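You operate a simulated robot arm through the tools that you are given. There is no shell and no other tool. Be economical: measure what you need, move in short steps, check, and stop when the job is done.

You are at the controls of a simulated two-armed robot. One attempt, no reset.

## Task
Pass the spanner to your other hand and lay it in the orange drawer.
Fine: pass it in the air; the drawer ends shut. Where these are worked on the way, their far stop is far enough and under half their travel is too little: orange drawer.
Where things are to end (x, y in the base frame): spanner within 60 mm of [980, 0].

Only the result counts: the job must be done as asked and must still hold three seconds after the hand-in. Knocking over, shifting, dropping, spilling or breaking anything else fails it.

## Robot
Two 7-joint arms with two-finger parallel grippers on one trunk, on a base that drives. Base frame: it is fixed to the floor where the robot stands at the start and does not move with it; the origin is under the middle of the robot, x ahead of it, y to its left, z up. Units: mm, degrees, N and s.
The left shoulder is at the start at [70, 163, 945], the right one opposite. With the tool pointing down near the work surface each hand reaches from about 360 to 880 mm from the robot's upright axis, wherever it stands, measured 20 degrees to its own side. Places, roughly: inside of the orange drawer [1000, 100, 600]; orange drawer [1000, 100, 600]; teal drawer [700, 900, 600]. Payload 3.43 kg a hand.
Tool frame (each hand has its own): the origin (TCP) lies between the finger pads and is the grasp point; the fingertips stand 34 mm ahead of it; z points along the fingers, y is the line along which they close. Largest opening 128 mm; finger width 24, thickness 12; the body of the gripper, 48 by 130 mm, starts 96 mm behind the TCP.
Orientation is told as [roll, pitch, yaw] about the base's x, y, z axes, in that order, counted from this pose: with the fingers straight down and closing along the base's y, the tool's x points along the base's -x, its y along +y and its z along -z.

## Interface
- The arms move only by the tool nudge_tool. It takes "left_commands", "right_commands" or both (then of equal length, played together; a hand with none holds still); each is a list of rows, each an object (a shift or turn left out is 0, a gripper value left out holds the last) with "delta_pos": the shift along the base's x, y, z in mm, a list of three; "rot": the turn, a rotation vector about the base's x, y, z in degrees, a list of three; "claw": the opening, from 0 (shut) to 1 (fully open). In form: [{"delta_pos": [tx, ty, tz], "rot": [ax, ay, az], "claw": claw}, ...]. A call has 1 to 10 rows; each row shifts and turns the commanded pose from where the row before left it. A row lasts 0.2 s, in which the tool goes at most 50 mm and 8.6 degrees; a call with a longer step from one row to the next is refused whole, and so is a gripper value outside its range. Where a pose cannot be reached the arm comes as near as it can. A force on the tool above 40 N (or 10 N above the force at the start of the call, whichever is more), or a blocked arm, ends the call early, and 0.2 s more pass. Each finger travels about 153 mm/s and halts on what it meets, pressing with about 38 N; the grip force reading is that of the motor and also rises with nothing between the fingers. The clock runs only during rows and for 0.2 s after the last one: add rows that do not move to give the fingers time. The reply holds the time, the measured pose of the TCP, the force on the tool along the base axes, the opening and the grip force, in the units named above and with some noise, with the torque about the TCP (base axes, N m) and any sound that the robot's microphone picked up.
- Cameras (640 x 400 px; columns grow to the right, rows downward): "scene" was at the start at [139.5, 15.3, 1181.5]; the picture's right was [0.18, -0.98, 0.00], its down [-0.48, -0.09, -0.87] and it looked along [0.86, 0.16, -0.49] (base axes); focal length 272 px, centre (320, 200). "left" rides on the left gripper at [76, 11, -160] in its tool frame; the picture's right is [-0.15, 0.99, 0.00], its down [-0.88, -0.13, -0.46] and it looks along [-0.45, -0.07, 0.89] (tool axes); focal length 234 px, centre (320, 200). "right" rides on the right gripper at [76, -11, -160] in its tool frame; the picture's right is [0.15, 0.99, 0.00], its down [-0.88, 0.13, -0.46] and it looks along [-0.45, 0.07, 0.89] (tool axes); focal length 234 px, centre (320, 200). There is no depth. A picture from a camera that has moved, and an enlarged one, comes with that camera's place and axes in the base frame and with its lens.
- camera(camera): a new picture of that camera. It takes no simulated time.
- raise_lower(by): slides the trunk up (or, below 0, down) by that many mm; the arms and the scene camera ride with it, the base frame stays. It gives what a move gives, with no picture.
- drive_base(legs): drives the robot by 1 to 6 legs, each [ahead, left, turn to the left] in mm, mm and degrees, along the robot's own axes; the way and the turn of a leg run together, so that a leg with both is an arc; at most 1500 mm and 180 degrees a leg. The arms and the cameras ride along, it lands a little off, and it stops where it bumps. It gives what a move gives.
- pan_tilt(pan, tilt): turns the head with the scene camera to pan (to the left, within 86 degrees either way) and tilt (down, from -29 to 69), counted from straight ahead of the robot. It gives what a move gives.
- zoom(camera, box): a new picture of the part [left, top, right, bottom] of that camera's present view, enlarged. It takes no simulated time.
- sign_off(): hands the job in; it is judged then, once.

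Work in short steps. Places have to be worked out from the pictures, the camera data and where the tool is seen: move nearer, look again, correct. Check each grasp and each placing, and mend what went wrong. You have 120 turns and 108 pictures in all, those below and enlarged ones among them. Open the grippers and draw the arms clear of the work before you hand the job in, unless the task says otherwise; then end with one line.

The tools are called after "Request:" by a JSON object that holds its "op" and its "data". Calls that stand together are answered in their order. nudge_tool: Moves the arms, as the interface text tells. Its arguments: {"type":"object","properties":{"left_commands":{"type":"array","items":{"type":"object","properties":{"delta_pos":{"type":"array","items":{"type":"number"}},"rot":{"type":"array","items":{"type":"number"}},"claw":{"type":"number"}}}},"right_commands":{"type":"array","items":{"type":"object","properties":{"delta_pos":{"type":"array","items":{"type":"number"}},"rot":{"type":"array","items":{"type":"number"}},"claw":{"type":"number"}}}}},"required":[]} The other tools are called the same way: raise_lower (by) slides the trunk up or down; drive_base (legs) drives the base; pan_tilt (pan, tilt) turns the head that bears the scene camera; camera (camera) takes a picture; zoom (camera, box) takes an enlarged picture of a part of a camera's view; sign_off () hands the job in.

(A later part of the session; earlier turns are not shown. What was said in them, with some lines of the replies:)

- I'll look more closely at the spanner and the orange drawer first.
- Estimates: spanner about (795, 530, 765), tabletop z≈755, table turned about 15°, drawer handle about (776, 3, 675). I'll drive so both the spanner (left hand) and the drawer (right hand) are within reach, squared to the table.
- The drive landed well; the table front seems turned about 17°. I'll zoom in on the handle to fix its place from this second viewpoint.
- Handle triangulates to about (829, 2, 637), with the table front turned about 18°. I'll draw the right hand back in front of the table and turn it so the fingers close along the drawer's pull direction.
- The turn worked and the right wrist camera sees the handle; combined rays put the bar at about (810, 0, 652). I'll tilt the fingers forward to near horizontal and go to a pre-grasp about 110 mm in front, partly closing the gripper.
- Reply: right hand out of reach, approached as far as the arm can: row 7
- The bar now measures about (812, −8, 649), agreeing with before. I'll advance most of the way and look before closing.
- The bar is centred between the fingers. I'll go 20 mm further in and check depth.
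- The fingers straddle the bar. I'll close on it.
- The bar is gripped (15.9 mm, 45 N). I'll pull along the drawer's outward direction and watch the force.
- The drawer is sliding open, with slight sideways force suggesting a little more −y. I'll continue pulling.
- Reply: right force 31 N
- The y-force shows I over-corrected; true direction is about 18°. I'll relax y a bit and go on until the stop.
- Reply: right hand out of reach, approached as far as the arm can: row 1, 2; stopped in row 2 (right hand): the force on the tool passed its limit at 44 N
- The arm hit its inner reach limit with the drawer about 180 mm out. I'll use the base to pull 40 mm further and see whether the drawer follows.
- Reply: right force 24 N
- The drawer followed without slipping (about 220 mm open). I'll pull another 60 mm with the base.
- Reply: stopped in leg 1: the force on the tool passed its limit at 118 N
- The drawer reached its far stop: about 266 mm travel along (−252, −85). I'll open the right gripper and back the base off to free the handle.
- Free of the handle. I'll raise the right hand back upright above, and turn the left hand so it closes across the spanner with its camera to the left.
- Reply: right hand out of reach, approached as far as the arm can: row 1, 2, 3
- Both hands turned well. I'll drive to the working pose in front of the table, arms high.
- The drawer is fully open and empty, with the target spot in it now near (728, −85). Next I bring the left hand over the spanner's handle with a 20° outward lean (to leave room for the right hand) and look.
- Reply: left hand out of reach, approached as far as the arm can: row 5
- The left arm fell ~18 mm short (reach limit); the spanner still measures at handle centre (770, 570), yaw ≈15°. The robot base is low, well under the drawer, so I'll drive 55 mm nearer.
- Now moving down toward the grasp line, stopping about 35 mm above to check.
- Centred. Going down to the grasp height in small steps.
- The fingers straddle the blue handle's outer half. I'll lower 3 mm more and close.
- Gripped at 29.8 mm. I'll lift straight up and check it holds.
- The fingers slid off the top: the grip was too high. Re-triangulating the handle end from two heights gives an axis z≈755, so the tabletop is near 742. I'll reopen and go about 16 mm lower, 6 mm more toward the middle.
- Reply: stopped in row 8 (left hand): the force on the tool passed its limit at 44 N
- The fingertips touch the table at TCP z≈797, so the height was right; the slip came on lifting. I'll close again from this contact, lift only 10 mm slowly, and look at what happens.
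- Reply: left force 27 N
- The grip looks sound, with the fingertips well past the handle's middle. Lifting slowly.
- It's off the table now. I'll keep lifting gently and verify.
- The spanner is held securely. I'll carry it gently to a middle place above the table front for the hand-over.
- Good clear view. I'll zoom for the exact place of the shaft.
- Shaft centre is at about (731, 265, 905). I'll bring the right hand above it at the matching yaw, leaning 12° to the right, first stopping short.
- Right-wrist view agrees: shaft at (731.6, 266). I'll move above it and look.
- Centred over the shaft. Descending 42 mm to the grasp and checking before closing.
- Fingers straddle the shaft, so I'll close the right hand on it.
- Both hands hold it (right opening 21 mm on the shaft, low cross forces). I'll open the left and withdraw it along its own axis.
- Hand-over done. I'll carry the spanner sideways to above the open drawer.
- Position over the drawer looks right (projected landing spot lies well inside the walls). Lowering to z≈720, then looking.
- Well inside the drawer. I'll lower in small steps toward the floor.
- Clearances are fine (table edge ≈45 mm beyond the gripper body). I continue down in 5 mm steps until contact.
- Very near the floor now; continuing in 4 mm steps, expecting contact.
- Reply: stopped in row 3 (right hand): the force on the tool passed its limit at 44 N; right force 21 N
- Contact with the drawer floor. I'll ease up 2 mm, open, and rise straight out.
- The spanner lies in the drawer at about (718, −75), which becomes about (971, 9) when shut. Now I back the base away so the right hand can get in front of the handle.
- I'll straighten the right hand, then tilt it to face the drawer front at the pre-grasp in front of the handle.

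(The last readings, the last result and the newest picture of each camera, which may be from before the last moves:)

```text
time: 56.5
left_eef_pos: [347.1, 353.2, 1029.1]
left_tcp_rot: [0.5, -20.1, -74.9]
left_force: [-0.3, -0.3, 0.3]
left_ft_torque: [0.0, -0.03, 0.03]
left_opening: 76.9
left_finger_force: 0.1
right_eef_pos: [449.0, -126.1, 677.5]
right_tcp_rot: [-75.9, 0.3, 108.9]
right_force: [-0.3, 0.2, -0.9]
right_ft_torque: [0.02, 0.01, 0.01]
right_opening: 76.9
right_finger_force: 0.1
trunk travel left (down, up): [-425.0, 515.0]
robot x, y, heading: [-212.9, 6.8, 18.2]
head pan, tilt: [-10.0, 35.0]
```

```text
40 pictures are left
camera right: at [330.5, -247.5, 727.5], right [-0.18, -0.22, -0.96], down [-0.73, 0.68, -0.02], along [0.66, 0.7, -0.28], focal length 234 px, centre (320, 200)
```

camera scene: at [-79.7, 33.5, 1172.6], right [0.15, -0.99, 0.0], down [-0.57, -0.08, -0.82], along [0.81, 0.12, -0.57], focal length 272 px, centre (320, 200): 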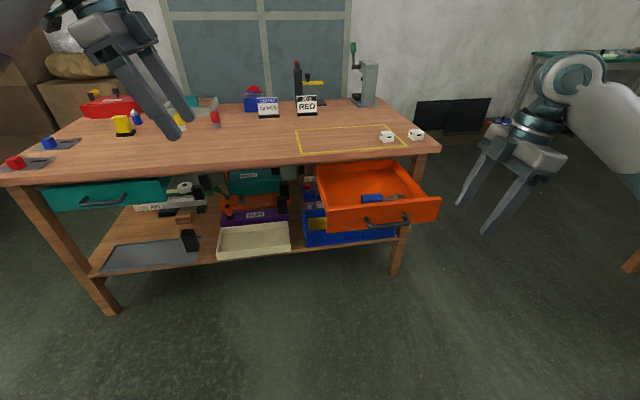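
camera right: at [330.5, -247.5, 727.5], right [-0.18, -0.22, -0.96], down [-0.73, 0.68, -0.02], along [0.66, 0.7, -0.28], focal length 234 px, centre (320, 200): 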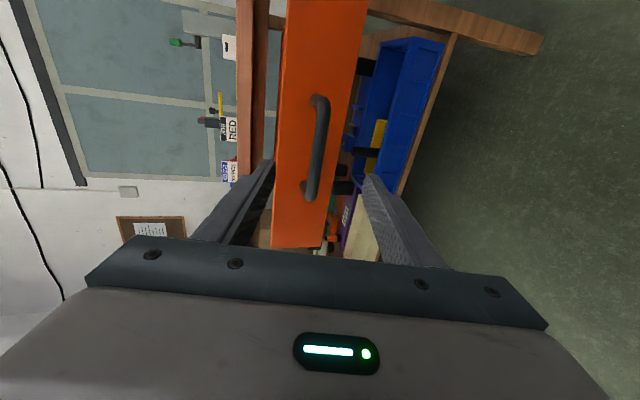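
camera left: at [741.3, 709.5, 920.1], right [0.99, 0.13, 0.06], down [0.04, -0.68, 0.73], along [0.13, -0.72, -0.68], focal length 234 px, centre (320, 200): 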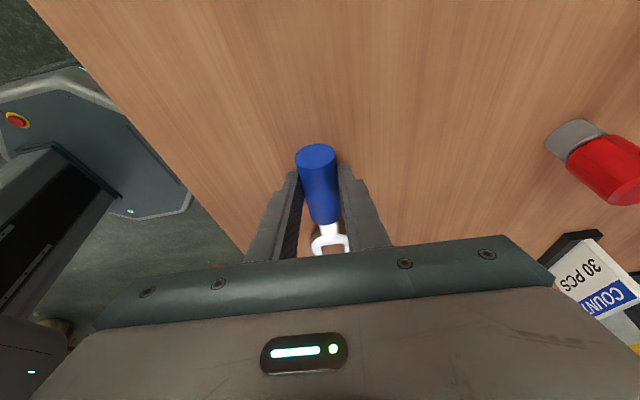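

Aligned as before. I'll advance onto the bar and close.

Request:
{"op": "nudge_tool", "data": {"right_commands": [{"delta_pos": [23, 7.8, -5.5], "claw": 0.5}, {"delta_pos": [23, 7.8, -5.5]}, {"delta_pos": [23, 7.8, -5.5]}, {"delta_pos": [22, 7, -5]}, {"claw": 0.0}, {"claw": 0.0}, {"claw": 0.0}]}}

Request:
{"op": "camera", "data": {"camera": "right"}}

```text
time: 58.1
left_eef_pos: [348.3, 353.1, 1028.8]
left_tcp_rot: [0.5, -20.0, -75.1]
left_force: [0.8, -0.1, 0.2]
left_ft_torque: [0.0, 0.0, 0.0]
left_opening: 76.9
left_finger_force: 0.0
right_eef_pos: [540.5, -96.4, 655.0]
right_tcp_rot: [-75.9, 0.4, 109.0]
right_force: [7.2, 1.0, 2.6]
right_ft_torque: [0.62, 0.12, 0.29]
right_opening: 15.3
right_finger_force: 44.7
trunk travel left (down, up): [-425.0, 515.0]
robot x, y, heading: [-212.2, 3.1, 18.5]
head pan, tilt: [-10.0, 35.0]
```

```text
39 pictures are left
camera right: at [421.6, -216.9, 706.2], right [-0.18, -0.22, -0.96], down [-0.73, 0.68, -0.02], along [0.66, 0.7, -0.28], focal length 234 px, centre (320, 200)
```

right: 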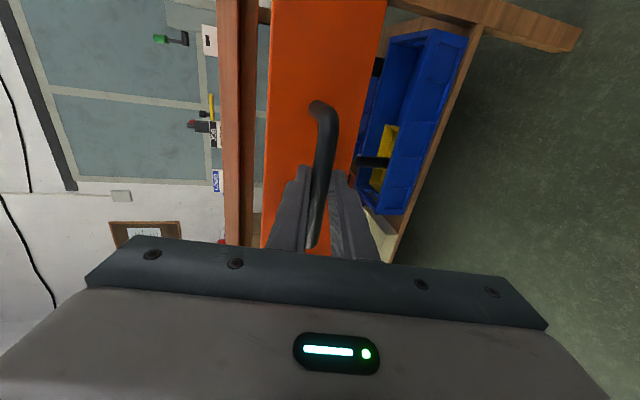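

Gripped the bar again; robot heading now matches the drawer axis, so I'll push it in with the base in stages.

Request:
{"op": "drive_base", "data": {"legs": [[60, 0, 0]]}}

Request:
{"op": "drive_base", "data": {"legs": [[80, 0, 0]]}}

Request:
{"op": "camera", "data": {"camera": "scene"}}

```text
time: 59.1
left_eef_pos: [403.9, 372.4, 1029.0]
left_tcp_rot: [0.5, -20.1, -75.0]
left_force: [-0.5, 0.4, -0.6]
left_ft_torque: [-0.02, 0.01, -0.08]
left_opening: 76.8
left_finger_force: 0.0
right_eef_pos: [596.3, -77.1, 655.8]
right_tcp_rot: [-75.9, 0.3, 108.7]
right_force: [-0.7, -2.5, 5.1]
right_ft_torque: [0.62, 0.11, 0.5]
right_opening: 15.7
right_finger_force: 45.0
trunk travel left (down, up): [-425.0, 515.0]
robot x, y, heading: [-157.7, 25.4, 18.5]
head pan, tilt: [-10.0, 35.0]
```

```text
time: 60.1
left_eef_pos: [480.1, 395.8, 1028.2]
left_tcp_rot: [0.3, -20.1, -75.2]
left_force: [-0.7, 0.2, -0.2]
left_ft_torque: [-0.05, 0.02, -0.02]
left_opening: 77.2
left_finger_force: 0.1
right_eef_pos: [673.2, -53.8, 657.6]
right_tcp_rot: [-75.9, 0.3, 108.8]
right_force: [-1.0, -1.7, 0.2]
right_ft_torque: [0.64, 0.23, 0.76]
right_opening: 15.6
right_finger_force: 44.6
trunk travel left (down, up): [-425.0, 515.0]
robot x, y, heading: [-79.1, 51.6, 18.5]
head pan, tilt: [-10.0, 35.0]
```

```text
38 pictures are left
camera scene: at [53.5, 77.8, 1172.5], right [0.14, -0.99, 0.0], down [-0.57, -0.08, -0.82], along [0.81, 0.12, -0.57], focal length 272 px, centre (320, 200)
```

scene: 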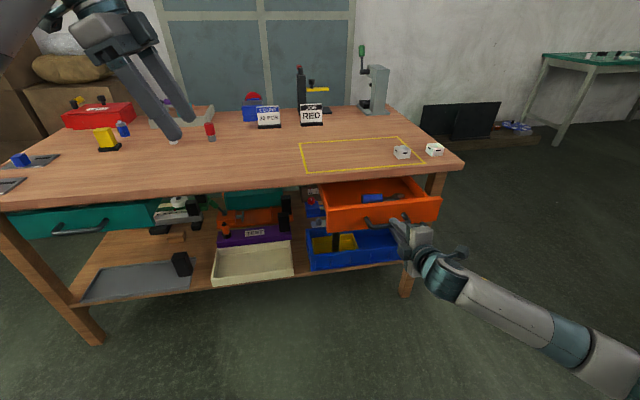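

Works smoothly; about 127 mm remain. One more base push of 85 mm, then the arm finishes.

Request:
{"op": "drive_base", "data": {"legs": [[85, 0, 0]]}}

Request:
{"op": "nudge_tool", "data": {"right_commands": [{"delta_pos": [9, 3, 0], "claw": 0.0}, {"delta_pos": [9, 3, 0], "claw": 0.0}, {"delta_pos": [9, 3, 0], "claw": 0.0}]}}

Request:
{"op": "camera", "data": {"camera": "scene"}}

```text
time: 61.2
left_eef_pos: [560.7, 422.6, 1028.4]
left_tcp_rot: [0.3, -20.1, -75.0]
left_force: [0.2, -0.4, 0.3]
left_ft_torque: [-0.05, 0.0, -0.01]
left_opening: 76.9
left_finger_force: 0.1
right_eef_pos: [752.6, -27.2, 655.5]
right_tcp_rot: [-75.9, 0.3, 108.8]
right_force: [0.9, -5.7, -0.3]
right_ft_torque: [0.55, 0.25, 0.46]
right_opening: 15.6
right_finger_force: 45.3
trunk travel left (down, up): [-425.0, 515.0]
robot x, y, heading: [-1.6, 75.8, 18.6]
head pan, tilt: [-10.0, 35.0]
```

```text
time: 62.0
left_eef_pos: [560.7, 422.3, 1029.3]
left_tcp_rot: [0.4, -20.1, -75.0]
left_force: [0.8, 0.2, -0.1]
left_ft_torque: [0.03, 0.02, 0.0]
left_opening: 77.1
left_finger_force: 0.0
right_eef_pos: [779.7, -18.4, 656.7]
right_tcp_rot: [-76.0, 0.2, 108.9]
right_force: [0.2, 1.5, -3.8]
right_ft_torque: [0.3, 0.2, -0.62]
right_opening: 15.7
right_finger_force: 44.6
trunk travel left (down, up): [-425.0, 515.0]
robot x, y, heading: [-2.8, 78.9, 18.3]
head pan, tilt: [-10.0, 35.0]
```

```text
37 pictures are left
camera scene: at [132.9, 103.9, 1172.5], right [0.15, -0.99, 0.0], down [-0.57, -0.08, -0.82], along [0.81, 0.12, -0.57], focal length 272 px, centre (320, 200)
```

scene: 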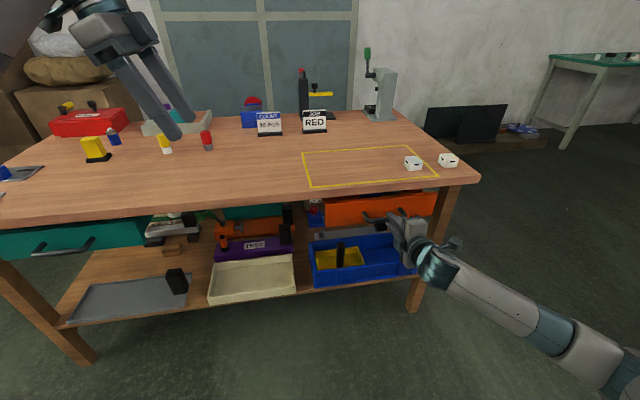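

About 14 mm remain; I push gently until it stops.

Request:
{"op": "nudge_tool", "data": {"right_commands": [{"delta_pos": [5, 1.7, 0], "claw": 0.0}, {"delta_pos": [5, 1.7, 0], "claw": 0.0}, {"delta_pos": [4, 1.3, 0], "claw": 0.0}, {"delta_pos": [3, 1, 0], "claw": 0.0}, {"delta_pos": [3, 1, 0], "claw": 0.0}, {"delta_pos": [3, 1, 0], "claw": 0.0}]}}

Request:
{"op": "zoom", "data": {"camera": "scene", "box": [290, 160, 482, 280]}}

```text
time: 63.2
left_eef_pos: [557.3, 420.8, 1030.0]
left_tcp_rot: [0.5, -20.0, -75.1]
left_force: [0.7, 0.9, 0.5]
left_ft_torque: [0.02, 0.02, 0.0]
left_opening: 76.8
left_finger_force: 0.1
right_eef_pos: [793.7, -13.5, 656.3]
right_tcp_rot: [-75.8, 0.1, 108.9]
right_force: [-10.2, -4.0, 4.1]
right_ft_torque: [0.44, 0.14, 0.09]
right_opening: 15.6
right_finger_force: 45.1
trunk travel left (down, up): [-425.0, 515.0]
robot x, y, heading: [-4.9, 75.9, 18.4]
head pan, tilt: [-10.0, 35.0]
stopped in row 5 (right hand): the force on the tool passed its limit at 77 N (the readings are from after the stop); the commanded pose is now the measured one
```

```text
3.33 times, centred on (386, 220) of scene
camera zoom: at [130.0, 103.0, 1173.0], right [0.14, -0.99, 0.0], down [-0.57, -0.08, -0.82], along [0.81, 0.12, -0.57], focal length 905 px, centre (100, 133)
```

zoom: 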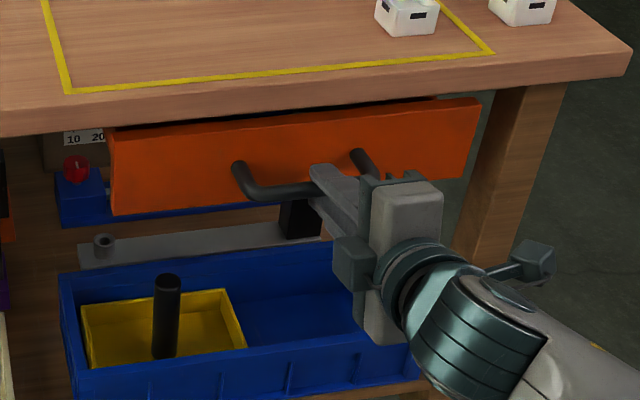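

The drawer is back at its starting, fully shut position against its stop. I'll release the handle and back the hand straight off.

Request:
{"op": "nudge_tool", "data": {"right_commands": [{"claw": 0.5}, {"claw": 0.5}, {"claw": 0.5}, {"delta_pos": [-15, -5, 3.5]}, {"delta_pos": [-23, -7.6, 5.5]}, {"delta_pos": [-23, -7.6, 5.5]}, {"delta_pos": [-23, -7.6, 5.5]}, {"delta_pos": [-23, -7.6, 5.5]}, {"delta_pos": [-20, -7, 5]}]}}

Request:
{"op": "camera", "data": {"camera": "right"}}

Request:
{"op": "camera", "data": {"camera": "scene"}}

```text
time: 65.2
left_eef_pos: [557.9, 421.1, 1029.8]
left_tcp_rot: [0.6, -20.0, -75.2]
left_force: [-0.7, -0.6, -0.5]
left_ft_torque: [-0.04, -0.04, -0.02]
left_opening: 77.1
left_finger_force: 0.0
right_eef_pos: [668.7, -55.9, 683.8]
right_tcp_rot: [-75.7, 0.3, 108.8]
right_force: [0.2, 0.2, -0.8]
right_ft_torque: [-0.03, -0.01, 0.01]
right_opening: 64.0
right_finger_force: 0.0
trunk travel left (down, up): [-425.0, 515.0]
robot x, y, heading: [-3.2, 73.9, 18.1]
head pan, tilt: [-10.0, 35.0]
```

```text
35 pictures are left
camera right: at [550.3, -175.5, 735.2], right [-0.18, -0.22, -0.96], down [-0.73, 0.68, -0.02], along [0.66, 0.7, -0.29], focal length 234 px, centre (320, 200)
```

right: 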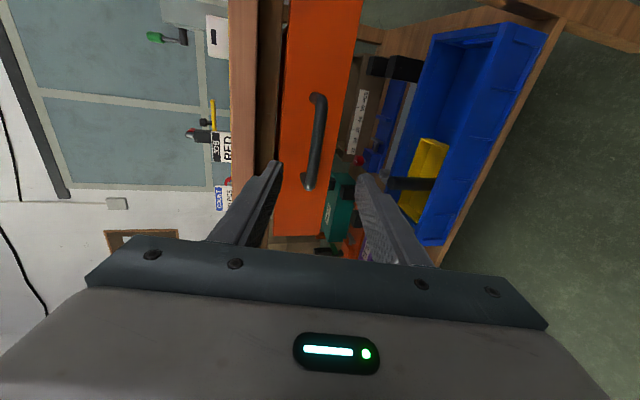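

```text
34 pictures are left
camera scene: at [131.2, 103.2, 1172.6], right [0.14, -0.99, 0.0], down [-0.57, -0.08, -0.82], along [0.81, 0.12, -0.57], focal length 272 px, centre (320, 200)
```

scene: 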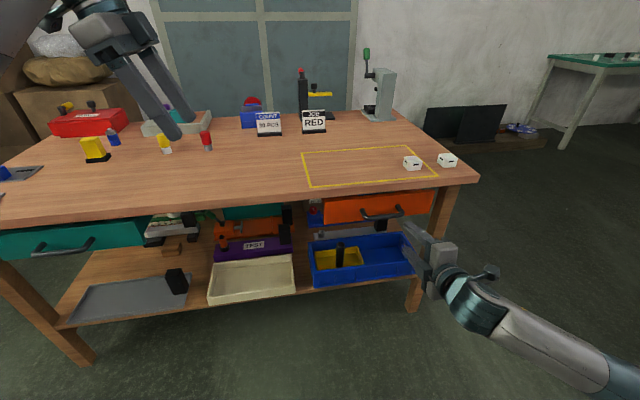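

The drawer is shut, both hands are open, and nothing else appears disturbed. I'll back the base off a little for clearance and take one last look.

Request:
{"op": "drive_base", "data": {"legs": [[-120, 0, 0]]}}

Request:
{"op": "zoom", "data": {"camera": "scene", "box": [280, 130, 472, 250]}}

```text
time: 66.5
left_eef_pos: [444.2, 384.3, 1029.3]
left_tcp_rot: [0.7, -20.1, -75.3]
left_force: [-1.2, -0.2, 0.8]
left_ft_torque: [0.04, -0.01, 0.01]
left_opening: 76.7
left_finger_force: 0.0
right_eef_pos: [555.7, -93.3, 685.8]
right_tcp_rot: [-75.7, 0.2, 108.7]
right_force: [-0.3, -1.0, 0.3]
right_ft_torque: [0.02, 0.03, 0.01]
right_opening: 64.2
right_finger_force: 0.0
trunk travel left (down, up): [-425.0, 515.0]
robot x, y, heading: [-119.0, 40.8, 18.2]
head pan, tilt: [-10.0, 35.0]
```

```text
3.33 times, centred on (376, 190) of scene
camera zoom: at [17.2, 65.6, 1172.8], right [0.14, -0.99, 0.0], down [-0.57, -0.08, -0.82], along [0.81, 0.12, -0.57], focal length 905 px, centre (133, 233)
```

zoom: 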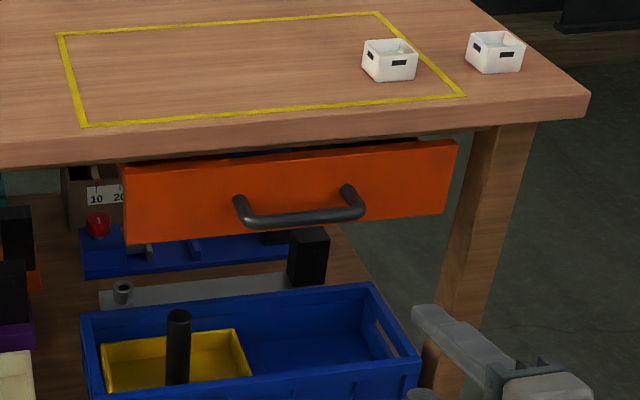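

The strip of blue seen through the gap above the drawer front matches the spanner's handle, lying where expected (about (971, 9)). The drawer is shut, the hands are open and clear, so I hand in.

Request:
{"op": "sign_off", "data": {}}

```text
The job is handed in.
```

The spanner was passed in the air from the left hand to the right and laid in the orange drawer. I estimate it lies at about (971, 9), inside the 60 mm limit; the drawer is shut and both hands are open and clear.
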